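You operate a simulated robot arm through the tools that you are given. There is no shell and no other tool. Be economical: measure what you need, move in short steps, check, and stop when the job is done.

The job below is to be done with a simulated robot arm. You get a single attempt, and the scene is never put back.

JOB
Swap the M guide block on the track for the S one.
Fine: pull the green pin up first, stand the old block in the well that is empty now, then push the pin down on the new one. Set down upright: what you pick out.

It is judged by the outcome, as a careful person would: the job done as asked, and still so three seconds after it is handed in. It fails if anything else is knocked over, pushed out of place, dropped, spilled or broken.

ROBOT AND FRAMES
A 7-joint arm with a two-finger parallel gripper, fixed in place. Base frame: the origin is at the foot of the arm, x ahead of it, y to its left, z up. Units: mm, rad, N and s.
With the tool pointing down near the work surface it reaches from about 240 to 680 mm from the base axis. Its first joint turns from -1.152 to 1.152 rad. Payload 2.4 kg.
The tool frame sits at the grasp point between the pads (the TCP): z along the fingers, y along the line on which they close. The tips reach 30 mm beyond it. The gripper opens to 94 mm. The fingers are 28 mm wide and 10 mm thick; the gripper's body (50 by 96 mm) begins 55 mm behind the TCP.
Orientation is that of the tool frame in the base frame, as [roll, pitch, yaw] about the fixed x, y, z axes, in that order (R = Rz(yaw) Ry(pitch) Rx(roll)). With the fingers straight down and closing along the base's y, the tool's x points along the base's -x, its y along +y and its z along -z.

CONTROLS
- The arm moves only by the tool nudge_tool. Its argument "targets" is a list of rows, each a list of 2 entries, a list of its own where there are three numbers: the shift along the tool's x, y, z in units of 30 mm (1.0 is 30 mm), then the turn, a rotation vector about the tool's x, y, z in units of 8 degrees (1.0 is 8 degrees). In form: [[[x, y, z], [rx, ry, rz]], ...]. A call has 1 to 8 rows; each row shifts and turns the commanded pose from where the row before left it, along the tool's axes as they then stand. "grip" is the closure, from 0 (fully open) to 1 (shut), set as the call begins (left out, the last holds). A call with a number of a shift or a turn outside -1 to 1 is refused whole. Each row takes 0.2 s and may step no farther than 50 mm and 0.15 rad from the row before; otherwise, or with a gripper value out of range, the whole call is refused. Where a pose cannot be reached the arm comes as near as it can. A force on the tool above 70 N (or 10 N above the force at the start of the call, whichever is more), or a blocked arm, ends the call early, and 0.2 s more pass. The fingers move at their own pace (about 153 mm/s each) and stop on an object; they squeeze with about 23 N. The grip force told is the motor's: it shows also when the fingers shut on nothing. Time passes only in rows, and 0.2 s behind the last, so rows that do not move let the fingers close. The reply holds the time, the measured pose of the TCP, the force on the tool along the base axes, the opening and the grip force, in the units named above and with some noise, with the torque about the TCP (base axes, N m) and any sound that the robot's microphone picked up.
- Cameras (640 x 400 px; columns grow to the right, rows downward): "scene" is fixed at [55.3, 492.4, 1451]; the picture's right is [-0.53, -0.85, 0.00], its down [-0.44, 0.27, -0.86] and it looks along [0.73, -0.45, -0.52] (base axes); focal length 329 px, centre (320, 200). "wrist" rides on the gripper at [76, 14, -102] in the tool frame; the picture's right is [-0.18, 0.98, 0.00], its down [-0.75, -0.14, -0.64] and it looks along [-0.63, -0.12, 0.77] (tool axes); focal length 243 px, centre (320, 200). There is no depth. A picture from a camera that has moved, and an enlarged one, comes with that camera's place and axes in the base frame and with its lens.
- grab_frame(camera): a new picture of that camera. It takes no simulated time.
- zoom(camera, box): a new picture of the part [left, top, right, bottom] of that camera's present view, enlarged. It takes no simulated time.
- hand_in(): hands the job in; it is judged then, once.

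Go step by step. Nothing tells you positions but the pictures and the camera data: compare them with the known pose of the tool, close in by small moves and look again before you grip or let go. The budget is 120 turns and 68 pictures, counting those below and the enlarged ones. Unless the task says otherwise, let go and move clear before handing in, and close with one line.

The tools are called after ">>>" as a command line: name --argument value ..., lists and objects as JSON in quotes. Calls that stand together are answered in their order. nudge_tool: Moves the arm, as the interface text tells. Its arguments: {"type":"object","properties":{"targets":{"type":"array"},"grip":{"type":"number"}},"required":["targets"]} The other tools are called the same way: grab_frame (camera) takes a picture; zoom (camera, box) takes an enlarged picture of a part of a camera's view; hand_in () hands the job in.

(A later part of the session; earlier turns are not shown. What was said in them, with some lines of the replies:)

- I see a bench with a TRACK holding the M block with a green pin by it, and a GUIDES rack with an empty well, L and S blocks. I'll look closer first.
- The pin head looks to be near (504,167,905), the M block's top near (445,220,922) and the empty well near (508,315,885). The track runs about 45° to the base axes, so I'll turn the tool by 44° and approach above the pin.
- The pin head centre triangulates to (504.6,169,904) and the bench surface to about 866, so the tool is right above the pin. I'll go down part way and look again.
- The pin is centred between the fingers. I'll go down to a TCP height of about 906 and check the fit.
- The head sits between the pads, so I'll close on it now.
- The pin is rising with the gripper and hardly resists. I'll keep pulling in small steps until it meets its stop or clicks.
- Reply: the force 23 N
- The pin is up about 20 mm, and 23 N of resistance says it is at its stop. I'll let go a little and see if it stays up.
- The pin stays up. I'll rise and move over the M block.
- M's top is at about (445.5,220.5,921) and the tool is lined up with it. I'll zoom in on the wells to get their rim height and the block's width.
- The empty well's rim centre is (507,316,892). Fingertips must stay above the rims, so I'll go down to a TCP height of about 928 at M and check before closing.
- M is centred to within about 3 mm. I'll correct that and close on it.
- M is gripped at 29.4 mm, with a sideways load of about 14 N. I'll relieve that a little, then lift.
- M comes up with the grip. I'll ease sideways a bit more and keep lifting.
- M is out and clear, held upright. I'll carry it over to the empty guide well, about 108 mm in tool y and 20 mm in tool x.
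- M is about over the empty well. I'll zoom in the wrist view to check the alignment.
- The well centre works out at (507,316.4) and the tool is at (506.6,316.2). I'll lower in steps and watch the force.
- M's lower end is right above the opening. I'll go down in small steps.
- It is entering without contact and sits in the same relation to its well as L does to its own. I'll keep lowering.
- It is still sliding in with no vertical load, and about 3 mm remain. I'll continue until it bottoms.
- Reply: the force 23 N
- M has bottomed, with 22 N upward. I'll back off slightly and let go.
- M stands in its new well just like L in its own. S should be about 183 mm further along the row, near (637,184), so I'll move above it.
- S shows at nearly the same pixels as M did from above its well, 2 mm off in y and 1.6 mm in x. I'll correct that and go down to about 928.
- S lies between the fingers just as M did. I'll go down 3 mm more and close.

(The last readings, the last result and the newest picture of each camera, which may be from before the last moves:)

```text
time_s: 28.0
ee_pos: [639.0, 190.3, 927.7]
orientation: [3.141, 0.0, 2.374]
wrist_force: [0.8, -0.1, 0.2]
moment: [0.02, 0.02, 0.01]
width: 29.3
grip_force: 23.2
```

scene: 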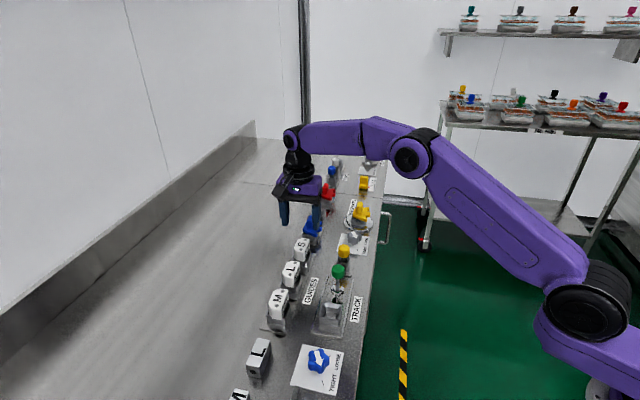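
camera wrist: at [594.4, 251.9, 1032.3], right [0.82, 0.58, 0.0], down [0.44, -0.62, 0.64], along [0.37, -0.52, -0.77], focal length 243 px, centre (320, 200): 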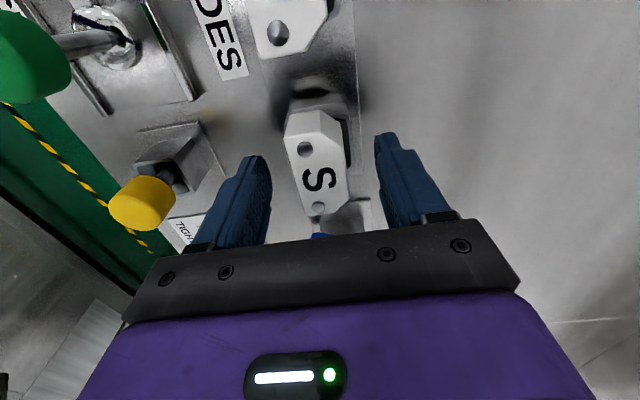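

S is gripped cleanly. I'll lift it slowly.

>>> nudge_tool --targets '[[[0, 0, -0.2], [0, 0, 0]], [[0, 0, -0.3], [0, 0, 0]], [[0, 0, -0.4], [0, 0, 0]], [[0, 0, -0.5], [0, 0, 0]], [[0, 0, -0.6], [0, 0, 0]], [[0, 0, -0.5], [0, 0, 0]], [[0, 0, 0], [0, 0, 0]]]'

>>> grab_frame --camera "wrist"

>>> zoom --camera "scene" --box '[250, 190, 370, 340]'

```text
time_s: 29.6
ee_pos: [638.8, 189.8, 1003.8]
orientation: [-3.141, 0.0, 2.374]
wrist_force: [0.6, -0.2, -0.2]
moment: [-0.01, 0.02, -0.02]
width: 29.1
grip_force: 23.1
```

```text
26 pictures are left
camera wrist: at [594.0, 252.9, 1105.5], right [0.82, 0.58, 0.0], down [0.44, -0.62, 0.64], along [0.37, -0.52, -0.77], focal length 243 px, centre (320, 200)
```

wrist: 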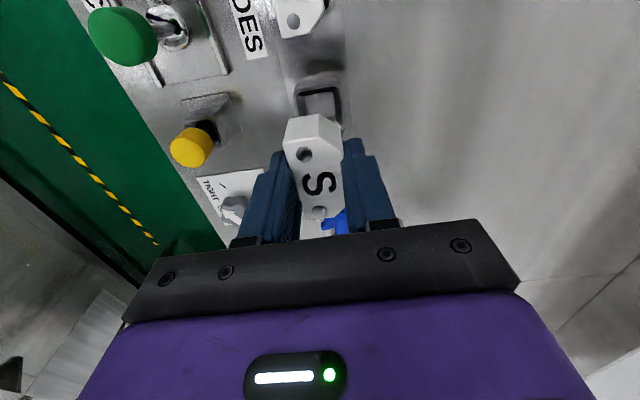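

```text
2.67 times, centred on (310, 265) of scene
camera zoom: at [55.3, 492.5, 1451.0], right [-0.53, -0.85, 0.0], down [-0.44, 0.27, -0.86], along [0.73, -0.45, -0.52], focal length 878 px, centre (347, 27)
```

zoom: 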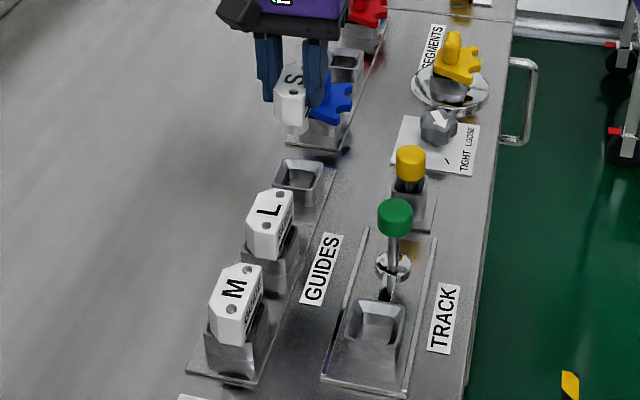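

I'll retrace the path: along the row first, high above L, then across to the track well so as to stay away from the raised pin.

>>> nudge_tool --targets '[[[0.88, 0, -0.2], [0, 0, 0]], [[0.89, 0, -0.2], [0, 0, 0]], [[0.89, 0, 0], [0, 0, 0]], [[0.89, 0, 0], [0, 0, 0]], [[0.89, 0, 0], [0, 0, 0]], [[0.89, 0, 0], [0, 0, 0]], [[0, 0, 0], [0, 0, 0]]]'

>>> nudge_tool --targets '[[[0, -0.9, 0], [0, 0, 0]], [[0, -0.9, 0], [0, 0, 0]], [[0, -0.9, 0], [0, 0, 0]], [[0, -0.93, 0], [0, 0, 0]], [[0, 0, 0], [0, 0, 0]]]'

>>> zoom --camera "wrist" --box '[220, 40, 420, 250]'

>>> zoom --camera "scene" --box '[260, 240, 380, 340]'

```text
time_s: 31.2
ee_pos: [523.8, 299.0, 1015.8]
orientation: [-3.141, 0.0, 2.375]
wrist_force: [-0.3, 0.3, -1.6]
moment: [-0.02, 0.04, 0.0]
width: 29.3
grip_force: 22.8
```

```text
time_s: 32.4
ee_pos: [448.0, 220.1, 1016.3]
orientation: [3.141, -0.001, 2.373]
wrist_force: [-0.6, 0.1, -0.8]
moment: [0.03, 0.04, -0.01]
width: 29.2
grip_force: 22.6
```

```text
1.90 times, centred on (320, 145) of wrist
camera zoom: at [403.5, 283.8, 1118.4], right [0.82, 0.58, 0.0], down [0.44, -0.63, 0.64], along [0.37, -0.52, -0.77], focal length 462 px, centre (320, 305)
```

zoom: 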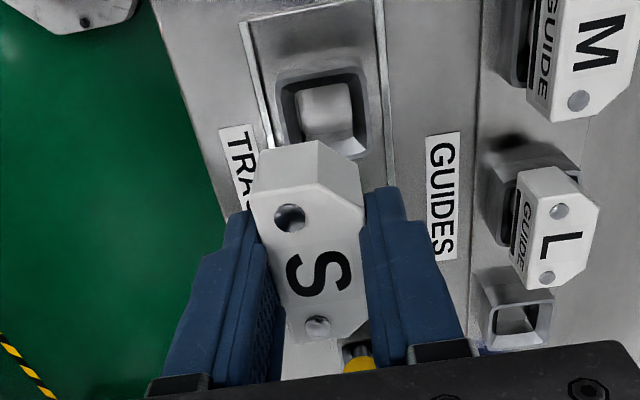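

```text
4.00 times, centred on (320, 290) of scene
camera zoom: at [55.3, 492.4, 1451.0], right [-0.53, -0.85, 0.0], down [-0.44, 0.27, -0.86], along [0.73, -0.45, -0.52], focal length 1316 px, centre (320, -160)
```

zoom: 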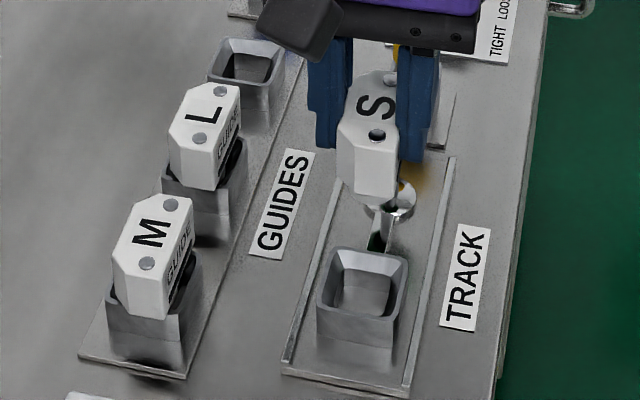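

S is over the track well and aligned. I'll lower it to just above the rim and check.

>>> nudge_tool --targets '[[[0, 0, 0.6], [0, 0, 0]], [[0, 0, 0.6], [0, 0, 0]], [[0, 0, 0.6], [0, 0, 0]], [[0, 0, 0.5], [0, 0, 0]], [[0, 0, 0], [0, 0, 0]]]'

>>> nudge_tool --targets '[[[0, 0, 0], [0, 0, 0]]]'

>>> zoom --camera "wrist" --box '[220, 40, 420, 250]'

>>> zoom --camera "scene" --box '[290, 250, 370, 340]'

```text
time_s: 33.6
ee_pos: [448.5, 222.0, 946.3]
orientation: [-3.14, 0.001, 2.374]
wrist_force: [-0.1, -0.4, -0.9]
moment: [0.02, 0.04, 0.05]
width: 29.4
grip_force: 23.1
```

```text
time_s: 34.0
ee_pos: [449.0, 221.3, 945.5]
orientation: [-3.141, -0.001, 2.375]
wrist_force: [-0.1, 0.7, -0.4]
moment: [-0.01, -0.05, 0.0]
width: 29.2
grip_force: 23.4
```

```text
1.90 times, centred on (320, 145) of wrist
camera zoom: at [404.5, 285.6, 1048.6], right [0.82, 0.58, 0.0], down [0.44, -0.62, 0.64], along [0.37, -0.52, -0.77], focal length 462 px, centre (320, 305)
```

zoom: 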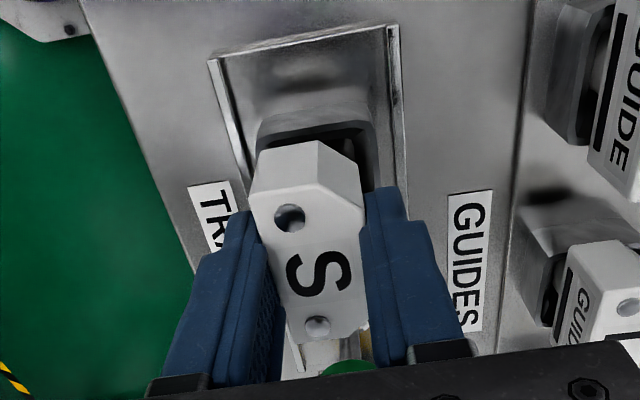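

```text
4.44 times, centred on (330, 295) of scene
camera zoom: at [55.3, 492.5, 1451.0], right [-0.53, -0.85, 0.0], down [-0.44, 0.27, -0.86], along [0.73, -0.45, -0.52], focal length 1462 px, centre (276, -222)
```

zoom: 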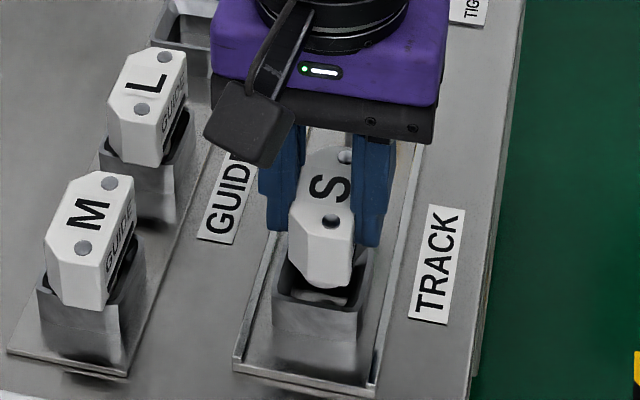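

It is well centred over the opening, so I'll lower it in.

>>> nudge_tool --targets '[[[0, 0, 0.2], [0, 0, 0]], [[0, 0, 0.15], [0, 0, 0]], [[0, 0, 0], [0, 0, 0]]]'

>>> nudge_tool --targets '[[[0, 0, 0.1], [0, 0, 0]], [[0, 0, 0], [0, 0, 0]]]'

>>> zoom --camera "scene" --box '[290, 250, 370, 340]'

```text
time_s: 34.8
ee_pos: [447.8, 223.5, 934.7]
orientation: [-3.141, -0.001, 2.373]
wrist_force: [-4.2, 4.2, -0.1]
moment: [0.18, 0.24, 0.01]
width: 29.0
grip_force: 23.6
```

```text
time_s: 35.4
ee_pos: [447.4, 222.9, 931.1]
orientation: [3.14, 0.001, 2.377]
wrist_force: [-7.1, 7.4, 2.5]
moment: [0.37, 0.33, 0.0]
width: 29.4
grip_force: 22.6
```

```text
4.44 times, centred on (330, 295) of scene
camera zoom: at [55.0, 492.6, 1450.9], right [-0.53, -0.85, 0.0], down [-0.44, 0.27, -0.86], along [0.73, -0.45, -0.52], focal length 1462 px, centre (276, -222)
```

zoom: 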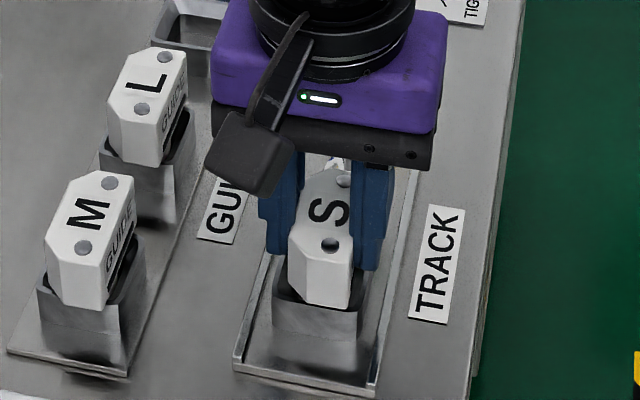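

The wall is pushing S back by about 10 N along +x of the tool. I'll give way 2.5 mm and then continue down.

>>> nudge_tool --targets '[[[0.08, 0, 0], [0, 0, 0]], [[0, 0, 0], [0, 0, 0]]]'

>>> nudge_tool --targets '[[[0, 0, 0.07], [0, 0, 0]], [[0, 0, 0], [0, 0, 0]]]'

```text
time_s: 36.0
ee_pos: [446.9, 222.3, 931.6]
orientation: [-3.142, 0.003, 2.371]
wrist_force: [0.5, 0.0, -0.7]
moment: [0.04, -0.01, 0.02]
width: 29.5
grip_force: 22.9
```

```text
time_s: 36.6
ee_pos: [446.6, 222.9, 929.8]
orientation: [-3.142, 0.0, 2.374]
wrist_force: [-0.5, 0.4, -1.3]
moment: [-0.03, 0.0, 0.0]
width: 29.2
grip_force: 22.6
```

>>> nudge_tool --targets '[[[0, 0, 0.05], [0, 0, 0]], [[0, 0, 0], [0, 0, 0]]]'

>>> nudge_tool --targets '[[[0, 0, 0.05], [0, 0, 0]], [[0, 0, 0], [0, 0, 0]]]'

>>> zoom --camera "scene" --box '[290, 250, 370, 340]'

```text
time_s: 37.2
ee_pos: [446.5, 223.0, 929.2]
orientation: [3.139, 0.0, 2.374]
wrist_force: [-3.7, -1.4, 19.9]
moment: [-0.16, 0.11, -0.01]
width: 29.5
grip_force: 22.7
```

```text
time_s: 37.8
ee_pos: [447.2, 224.9, 927.8]
orientation: [3.141, 0.003, 2.374]
wrist_force: [-0.1, -2.7, 19.7]
moment: [-0.15, -0.03, 0.03]
width: 29.2
grip_force: 22.9
```

```text
4.44 times, centred on (330, 295) of scene
camera zoom: at [55.0, 492.2, 1451.0], right [-0.53, -0.85, 0.0], down [-0.44, 0.27, -0.86], along [0.73, -0.45, -0.52], focal length 1462 px, centre (276, -222)
```

zoom: 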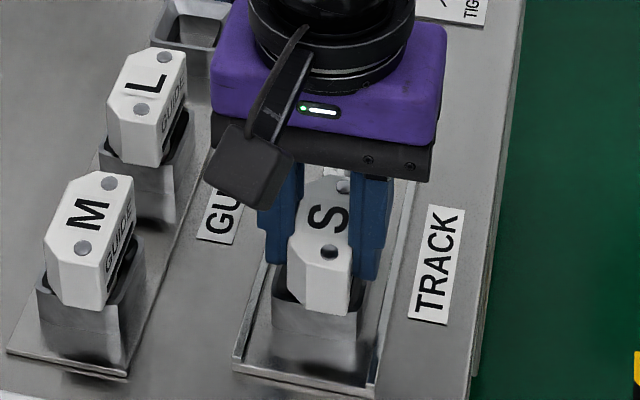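

Contact at about 929 with 20 N matches M's seated height in the track. I'll back off slightly, let go and look.

>>> nudge_tool --targets '[[[0, 0, -0.06], [0, 0, 0]], [[0, 0, 0], [0, 0, 0]]]'

>>> nudge_tool --targets '[[[0, 0, 0], [0, 0, 0]], [[0, 0, 0], [0, 0, 0]]]' --grip 0.3

>>> nudge_tool --targets '[[[0, 0, -0.5], [0, 0, 0]], [[0, 0, -0.8], [0, 0, 0]], [[0, 0, -0.8], [0, 0, 0]], [[0, 0, -0.4], [0, 0, 0]], [[0, 0, 0], [0, 0, 0]]]'

>>> zoom --camera "scene" --box '[260, 230, 370, 340]'

>>> grab_frame --camera "wrist"

```text
time_s: 38.4
ee_pos: [445.9, 223.9, 929.1]
orientation: [-3.141, 0.0, 2.375]
wrist_force: [1.7, 1.5, -0.6]
moment: [0.14, -0.1, 0.01]
width: 29.2
grip_force: 23.0
```

```text
time_s: 39.0
ee_pos: [445.6, 223.9, 928.8]
orientation: [3.141, 0.001, 2.373]
wrist_force: [0.2, 0.8, -0.9]
moment: [-0.02, -0.01, 0.02]
width: 65.8
grip_force: 0.1
```

```text
time_s: 40.2
ee_pos: [445.4, 225.0, 1004.1]
orientation: [-3.141, -0.001, 2.375]
wrist_force: [0.3, 0.1, 0.0]
moment: [-0.01, -0.02, 0.01]
width: 65.9
grip_force: 0.1
```

```text
3.64 times, centred on (315, 285) of scene
camera zoom: at [55.3, 492.4, 1451.0], right [-0.53, -0.85, 0.0], down [-0.44, 0.27, -0.86], along [0.73, -0.45, -0.52], focal length 1197 px, centre (338, -109)
```

zoom: 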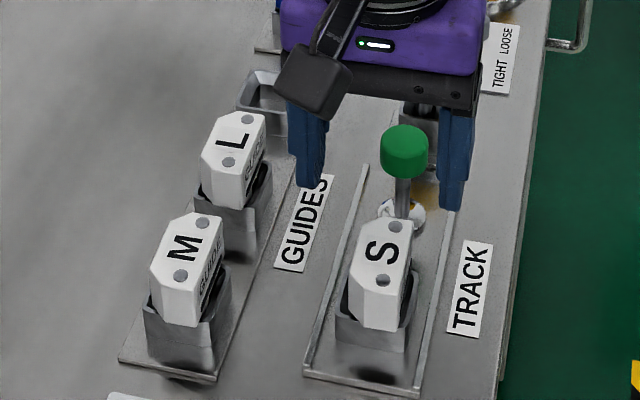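

```text
17 pictures are left
camera wrist: at [401.4, 288.4, 1106.6], right [0.82, 0.58, 0.0], down [0.44, -0.62, 0.64], along [0.37, -0.52, -0.77], focal length 243 px, centre (320, 200)
```

wrist: 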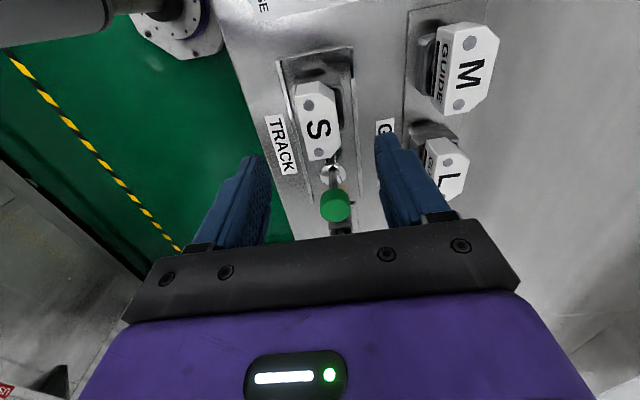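

S is seated upright in the track. Next I'll go back above the raised pin.

>>> nudge_tool --targets '[[[-0.9, 0, 0], [0, 0, 0]], [[-0.9, 0, 0], [0, 0, 0]], [[-0.93, 0, 0], [0, 0, 0]], [[0, 0, 0.7], [0, 0, 0]], [[0, 0, 0.6], [0, 0, 0]], [[0, 0, 0], [0, 0, 0]]]'

>>> grab_frame --camera "wrist"

```text
time_s: 41.6
ee_pos: [505.0, 167.3, 965.2]
orientation: [-3.14, 0.001, 2.376]
wrist_force: [0.1, -0.4, 0.3]
moment: [0.01, 0.01, 0.01]
width: 65.6
grip_force: 0.0
```

```text
16 pictures are left
camera wrist: at [460.8, 229.8, 1067.2], right [0.82, 0.58, 0.0], down [0.44, -0.62, 0.64], along [0.37, -0.52, -0.77], focal length 243 px, centre (320, 200)
```

wrist: 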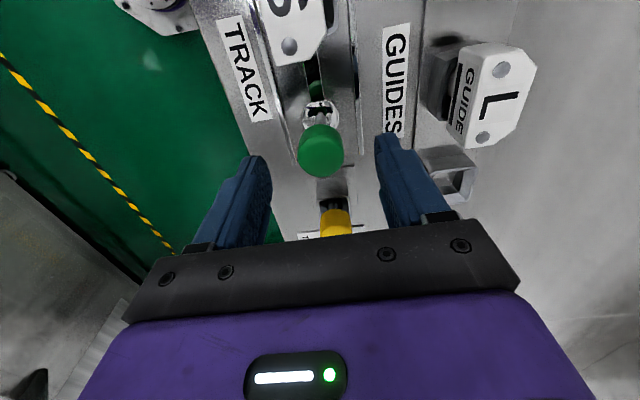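

The pin head is centred. I'll go down to 927 and grip it.

>>> nudge_tool --targets '[[[0, 0, 0.6], [0, 0, 0]], [[0, 0, 0.67], [0, 0, 0]], [[0, 0, 0], [0, 0, 0]]]'

>>> nudge_tool --targets '[[[0, 0, 0], [0, 0, 0]], [[0, 0, 0], [0, 0, 0]]]' --grip 1

>>> nudge_tool --targets '[[[0, 0, 0.2], [0, 0, 0]], [[0, 0, 0.2], [0, 0, 0]], [[0, 0, 0], [0, 0, 0]]]'

```text
time_s: 42.4
ee_pos: [506.0, 167.6, 925.3]
orientation: [3.14, 0.0, 2.374]
wrist_force: [0.0, -1.0, 0.1]
moment: [0.02, 0.01, 0.02]
width: 66.0
grip_force: 0.2
```

```text
time_s: 43.0
ee_pos: [505.8, 167.4, 925.9]
orientation: [-3.141, -0.001, 2.374]
wrist_force: [-0.7, -0.8, -2.2]
moment: [-0.08, -0.09, 0.03]
width: 29.4
grip_force: 45.0
```

```text
time_s: 43.8
ee_pos: [506.3, 166.2, 913.8]
orientation: [3.141, 0.0, 2.373]
wrist_force: [1.3, -1.3, 0.8]
moment: [0.12, 0.12, -0.05]
width: 29.5
grip_force: 45.2
```

The pin is going down freely, so I'll push on to its seat.

>>> nudge_tool --targets '[[[0, 0, 0.12], [0, 0, 0]], [[0, 0, 0.1], [0, 0, 0]], [[0, 0, 0], [0, 0, 0]]]'

>>> nudge_tool --targets '[[[0, 0, 0.07], [0, 0, 0]], [[0, 0, 0], [0, 0, 0]]]'

>>> zoom --camera "scene" --box '[280, 230, 370, 330]'

```text
time_s: 44.6
ee_pos: [505.7, 165.6, 908.3]
orientation: [3.141, -0.001, 2.374]
wrist_force: [4.1, -2.7, 0.9]
moment: [0.24, 0.34, 0.03]
width: 29.4
grip_force: 44.6
```

```text
time_s: 45.2
ee_pos: [505.4, 166.1, 906.4]
orientation: [3.139, 0.002, 2.374]
wrist_force: [3.9, -4.6, 7.9]
moment: [0.12, 0.21, 0.02]
width: 29.6
grip_force: 45.0
```

```text
4.00 times, centred on (325, 280) of scene
camera zoom: at [55.2, 492.3, 1451.0], right [-0.53, -0.85, 0.0], down [-0.44, 0.27, -0.86], along [0.73, -0.45, -0.52], focal length 1316 px, centre (300, -120)
```

zoom: 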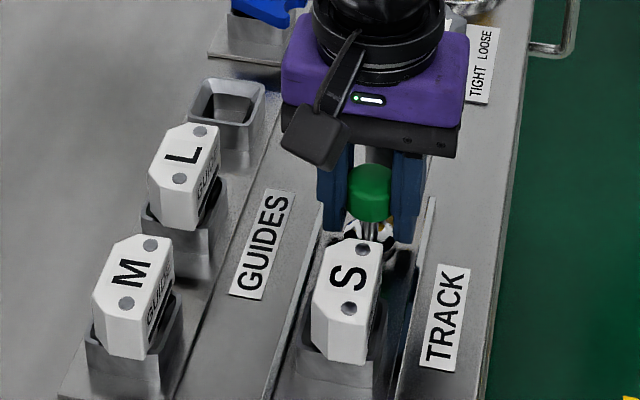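

Contact begins at 906, the pin's original height. I'll press a little more to be sure it is fully down.

>>> nudge_tool --targets '[[[0, 0, 0.07], [0, 0, 0]], [[0, 0, 0], [0, 0, 0]]]'

>>> nudge_tool --targets '[[[0, 0, 0.05], [0, 0, 0]], [[0, 0, 0], [0, 0, 0]]]'

```text
time_s: 45.8
ee_pos: [505.4, 167.0, 906.2]
orientation: [3.133, 0.003, 2.374]
wrist_force: [0.7, -7.5, 36.0]
moment: [-0.09, 0.01, 0.03]
width: 29.8
grip_force: 45.3
```

```text
time_s: 46.4
ee_pos: [505.7, 166.8, 902.7]
orientation: [3.138, 0.001, 2.374]
wrist_force: [2.3, -6.3, 36.0]
moment: [-0.14, -0.12, 0.03]
width: 29.4
grip_force: 44.6
```

The pin takes 36 N without moving, so it is home. I'll let go, rise clear and check.

>>> nudge_tool --targets '[[[0, 0, -0.04], [0, 0, 0]], [[0, 0, 0], [0, 0, 0]]]'

>>> nudge_tool --targets '[[[0, 0, 0], [0, 0, 0]], [[0, 0, 0], [0, 0, 0]]]' --grip 0.25

>>> nudge_tool --targets '[[[0, 0, -0.5], [0, 0, 0]], [[0, 0, -0.9], [0, 0, 0]], [[0, 0, -0.9], [0, 0, 0]], [[0, 0, -0.9], [0, 0, 0]], [[0, 0, -0.9], [0, 0, 0]], [[0, 0, 0], [0, 0, 0]]]'

>>> zoom --camera "scene" --box '[230, 220, 390, 340]'

>>> grab_frame --camera "wrist"

```text
time_s: 47.0
ee_pos: [506.4, 166.3, 903.6]
orientation: [3.139, 0.002, 2.374]
wrist_force: [10.3, -3.0, 12.6]
moment: [-0.62, -0.99, 0.09]
width: 29.4
grip_force: 44.9
```

```text
time_s: 47.6
ee_pos: [502.5, 165.9, 902.9]
orientation: [-3.139, -0.002, 2.374]
wrist_force: [-0.7, 0.6, 0.8]
moment: [0.01, -0.01, 0.04]
width: 70.1
grip_force: 0.2
```

```text
time_s: 49.0
ee_pos: [506.6, 166.0, 1027.2]
orientation: [-3.141, -0.001, 2.373]
wrist_force: [0.5, 0.8, -0.2]
moment: [-0.01, 0.03, 0.0]
width: 70.4
grip_force: 0.2
```

```text
3.33 times, centred on (310, 280) of scene
camera zoom: at [55.3, 492.4, 1451.0], right [-0.53, -0.85, 0.0], down [-0.44, 0.27, -0.86], along [0.73, -0.45, -0.52], focal length 1097 px, centre (353, -67)
```

zoom: 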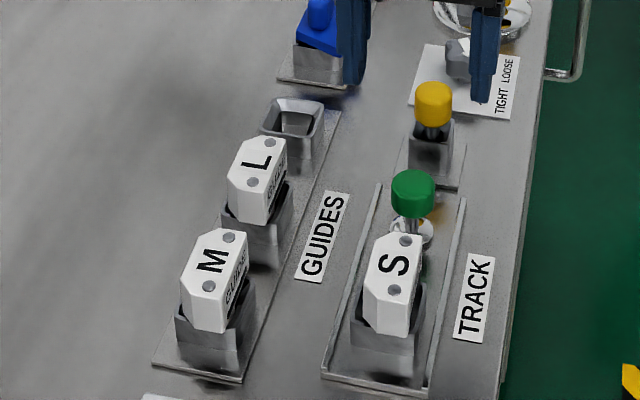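

```text
13 pictures are left
camera wrist: at [461.8, 229.6, 1130.0], right [0.82, 0.58, 0.0], down [0.44, -0.62, 0.64], along [0.37, -0.52, -0.77], focal length 243 px, centre (320, 200)
```

wrist: 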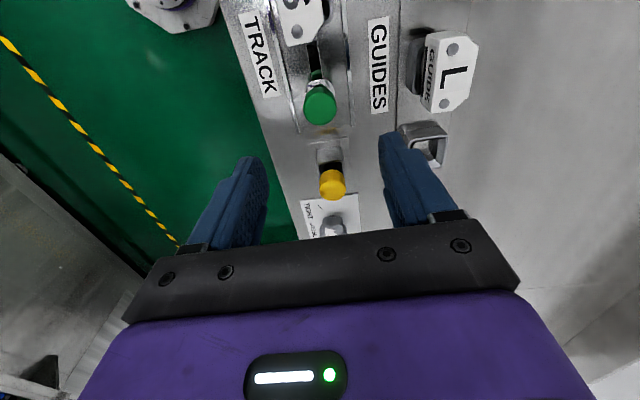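

The pin head is back at its original place, S is seated in the track, and M stands upright in the formerly empty well. Nothing else has moved and the gripper is clear, so I'll hand it in.

>>> hand_in

```text
The job is handed in.
```

The M block on the track has been swapped for the S block: the pin is pushed down on S, and M stands upright in the well that was empty.
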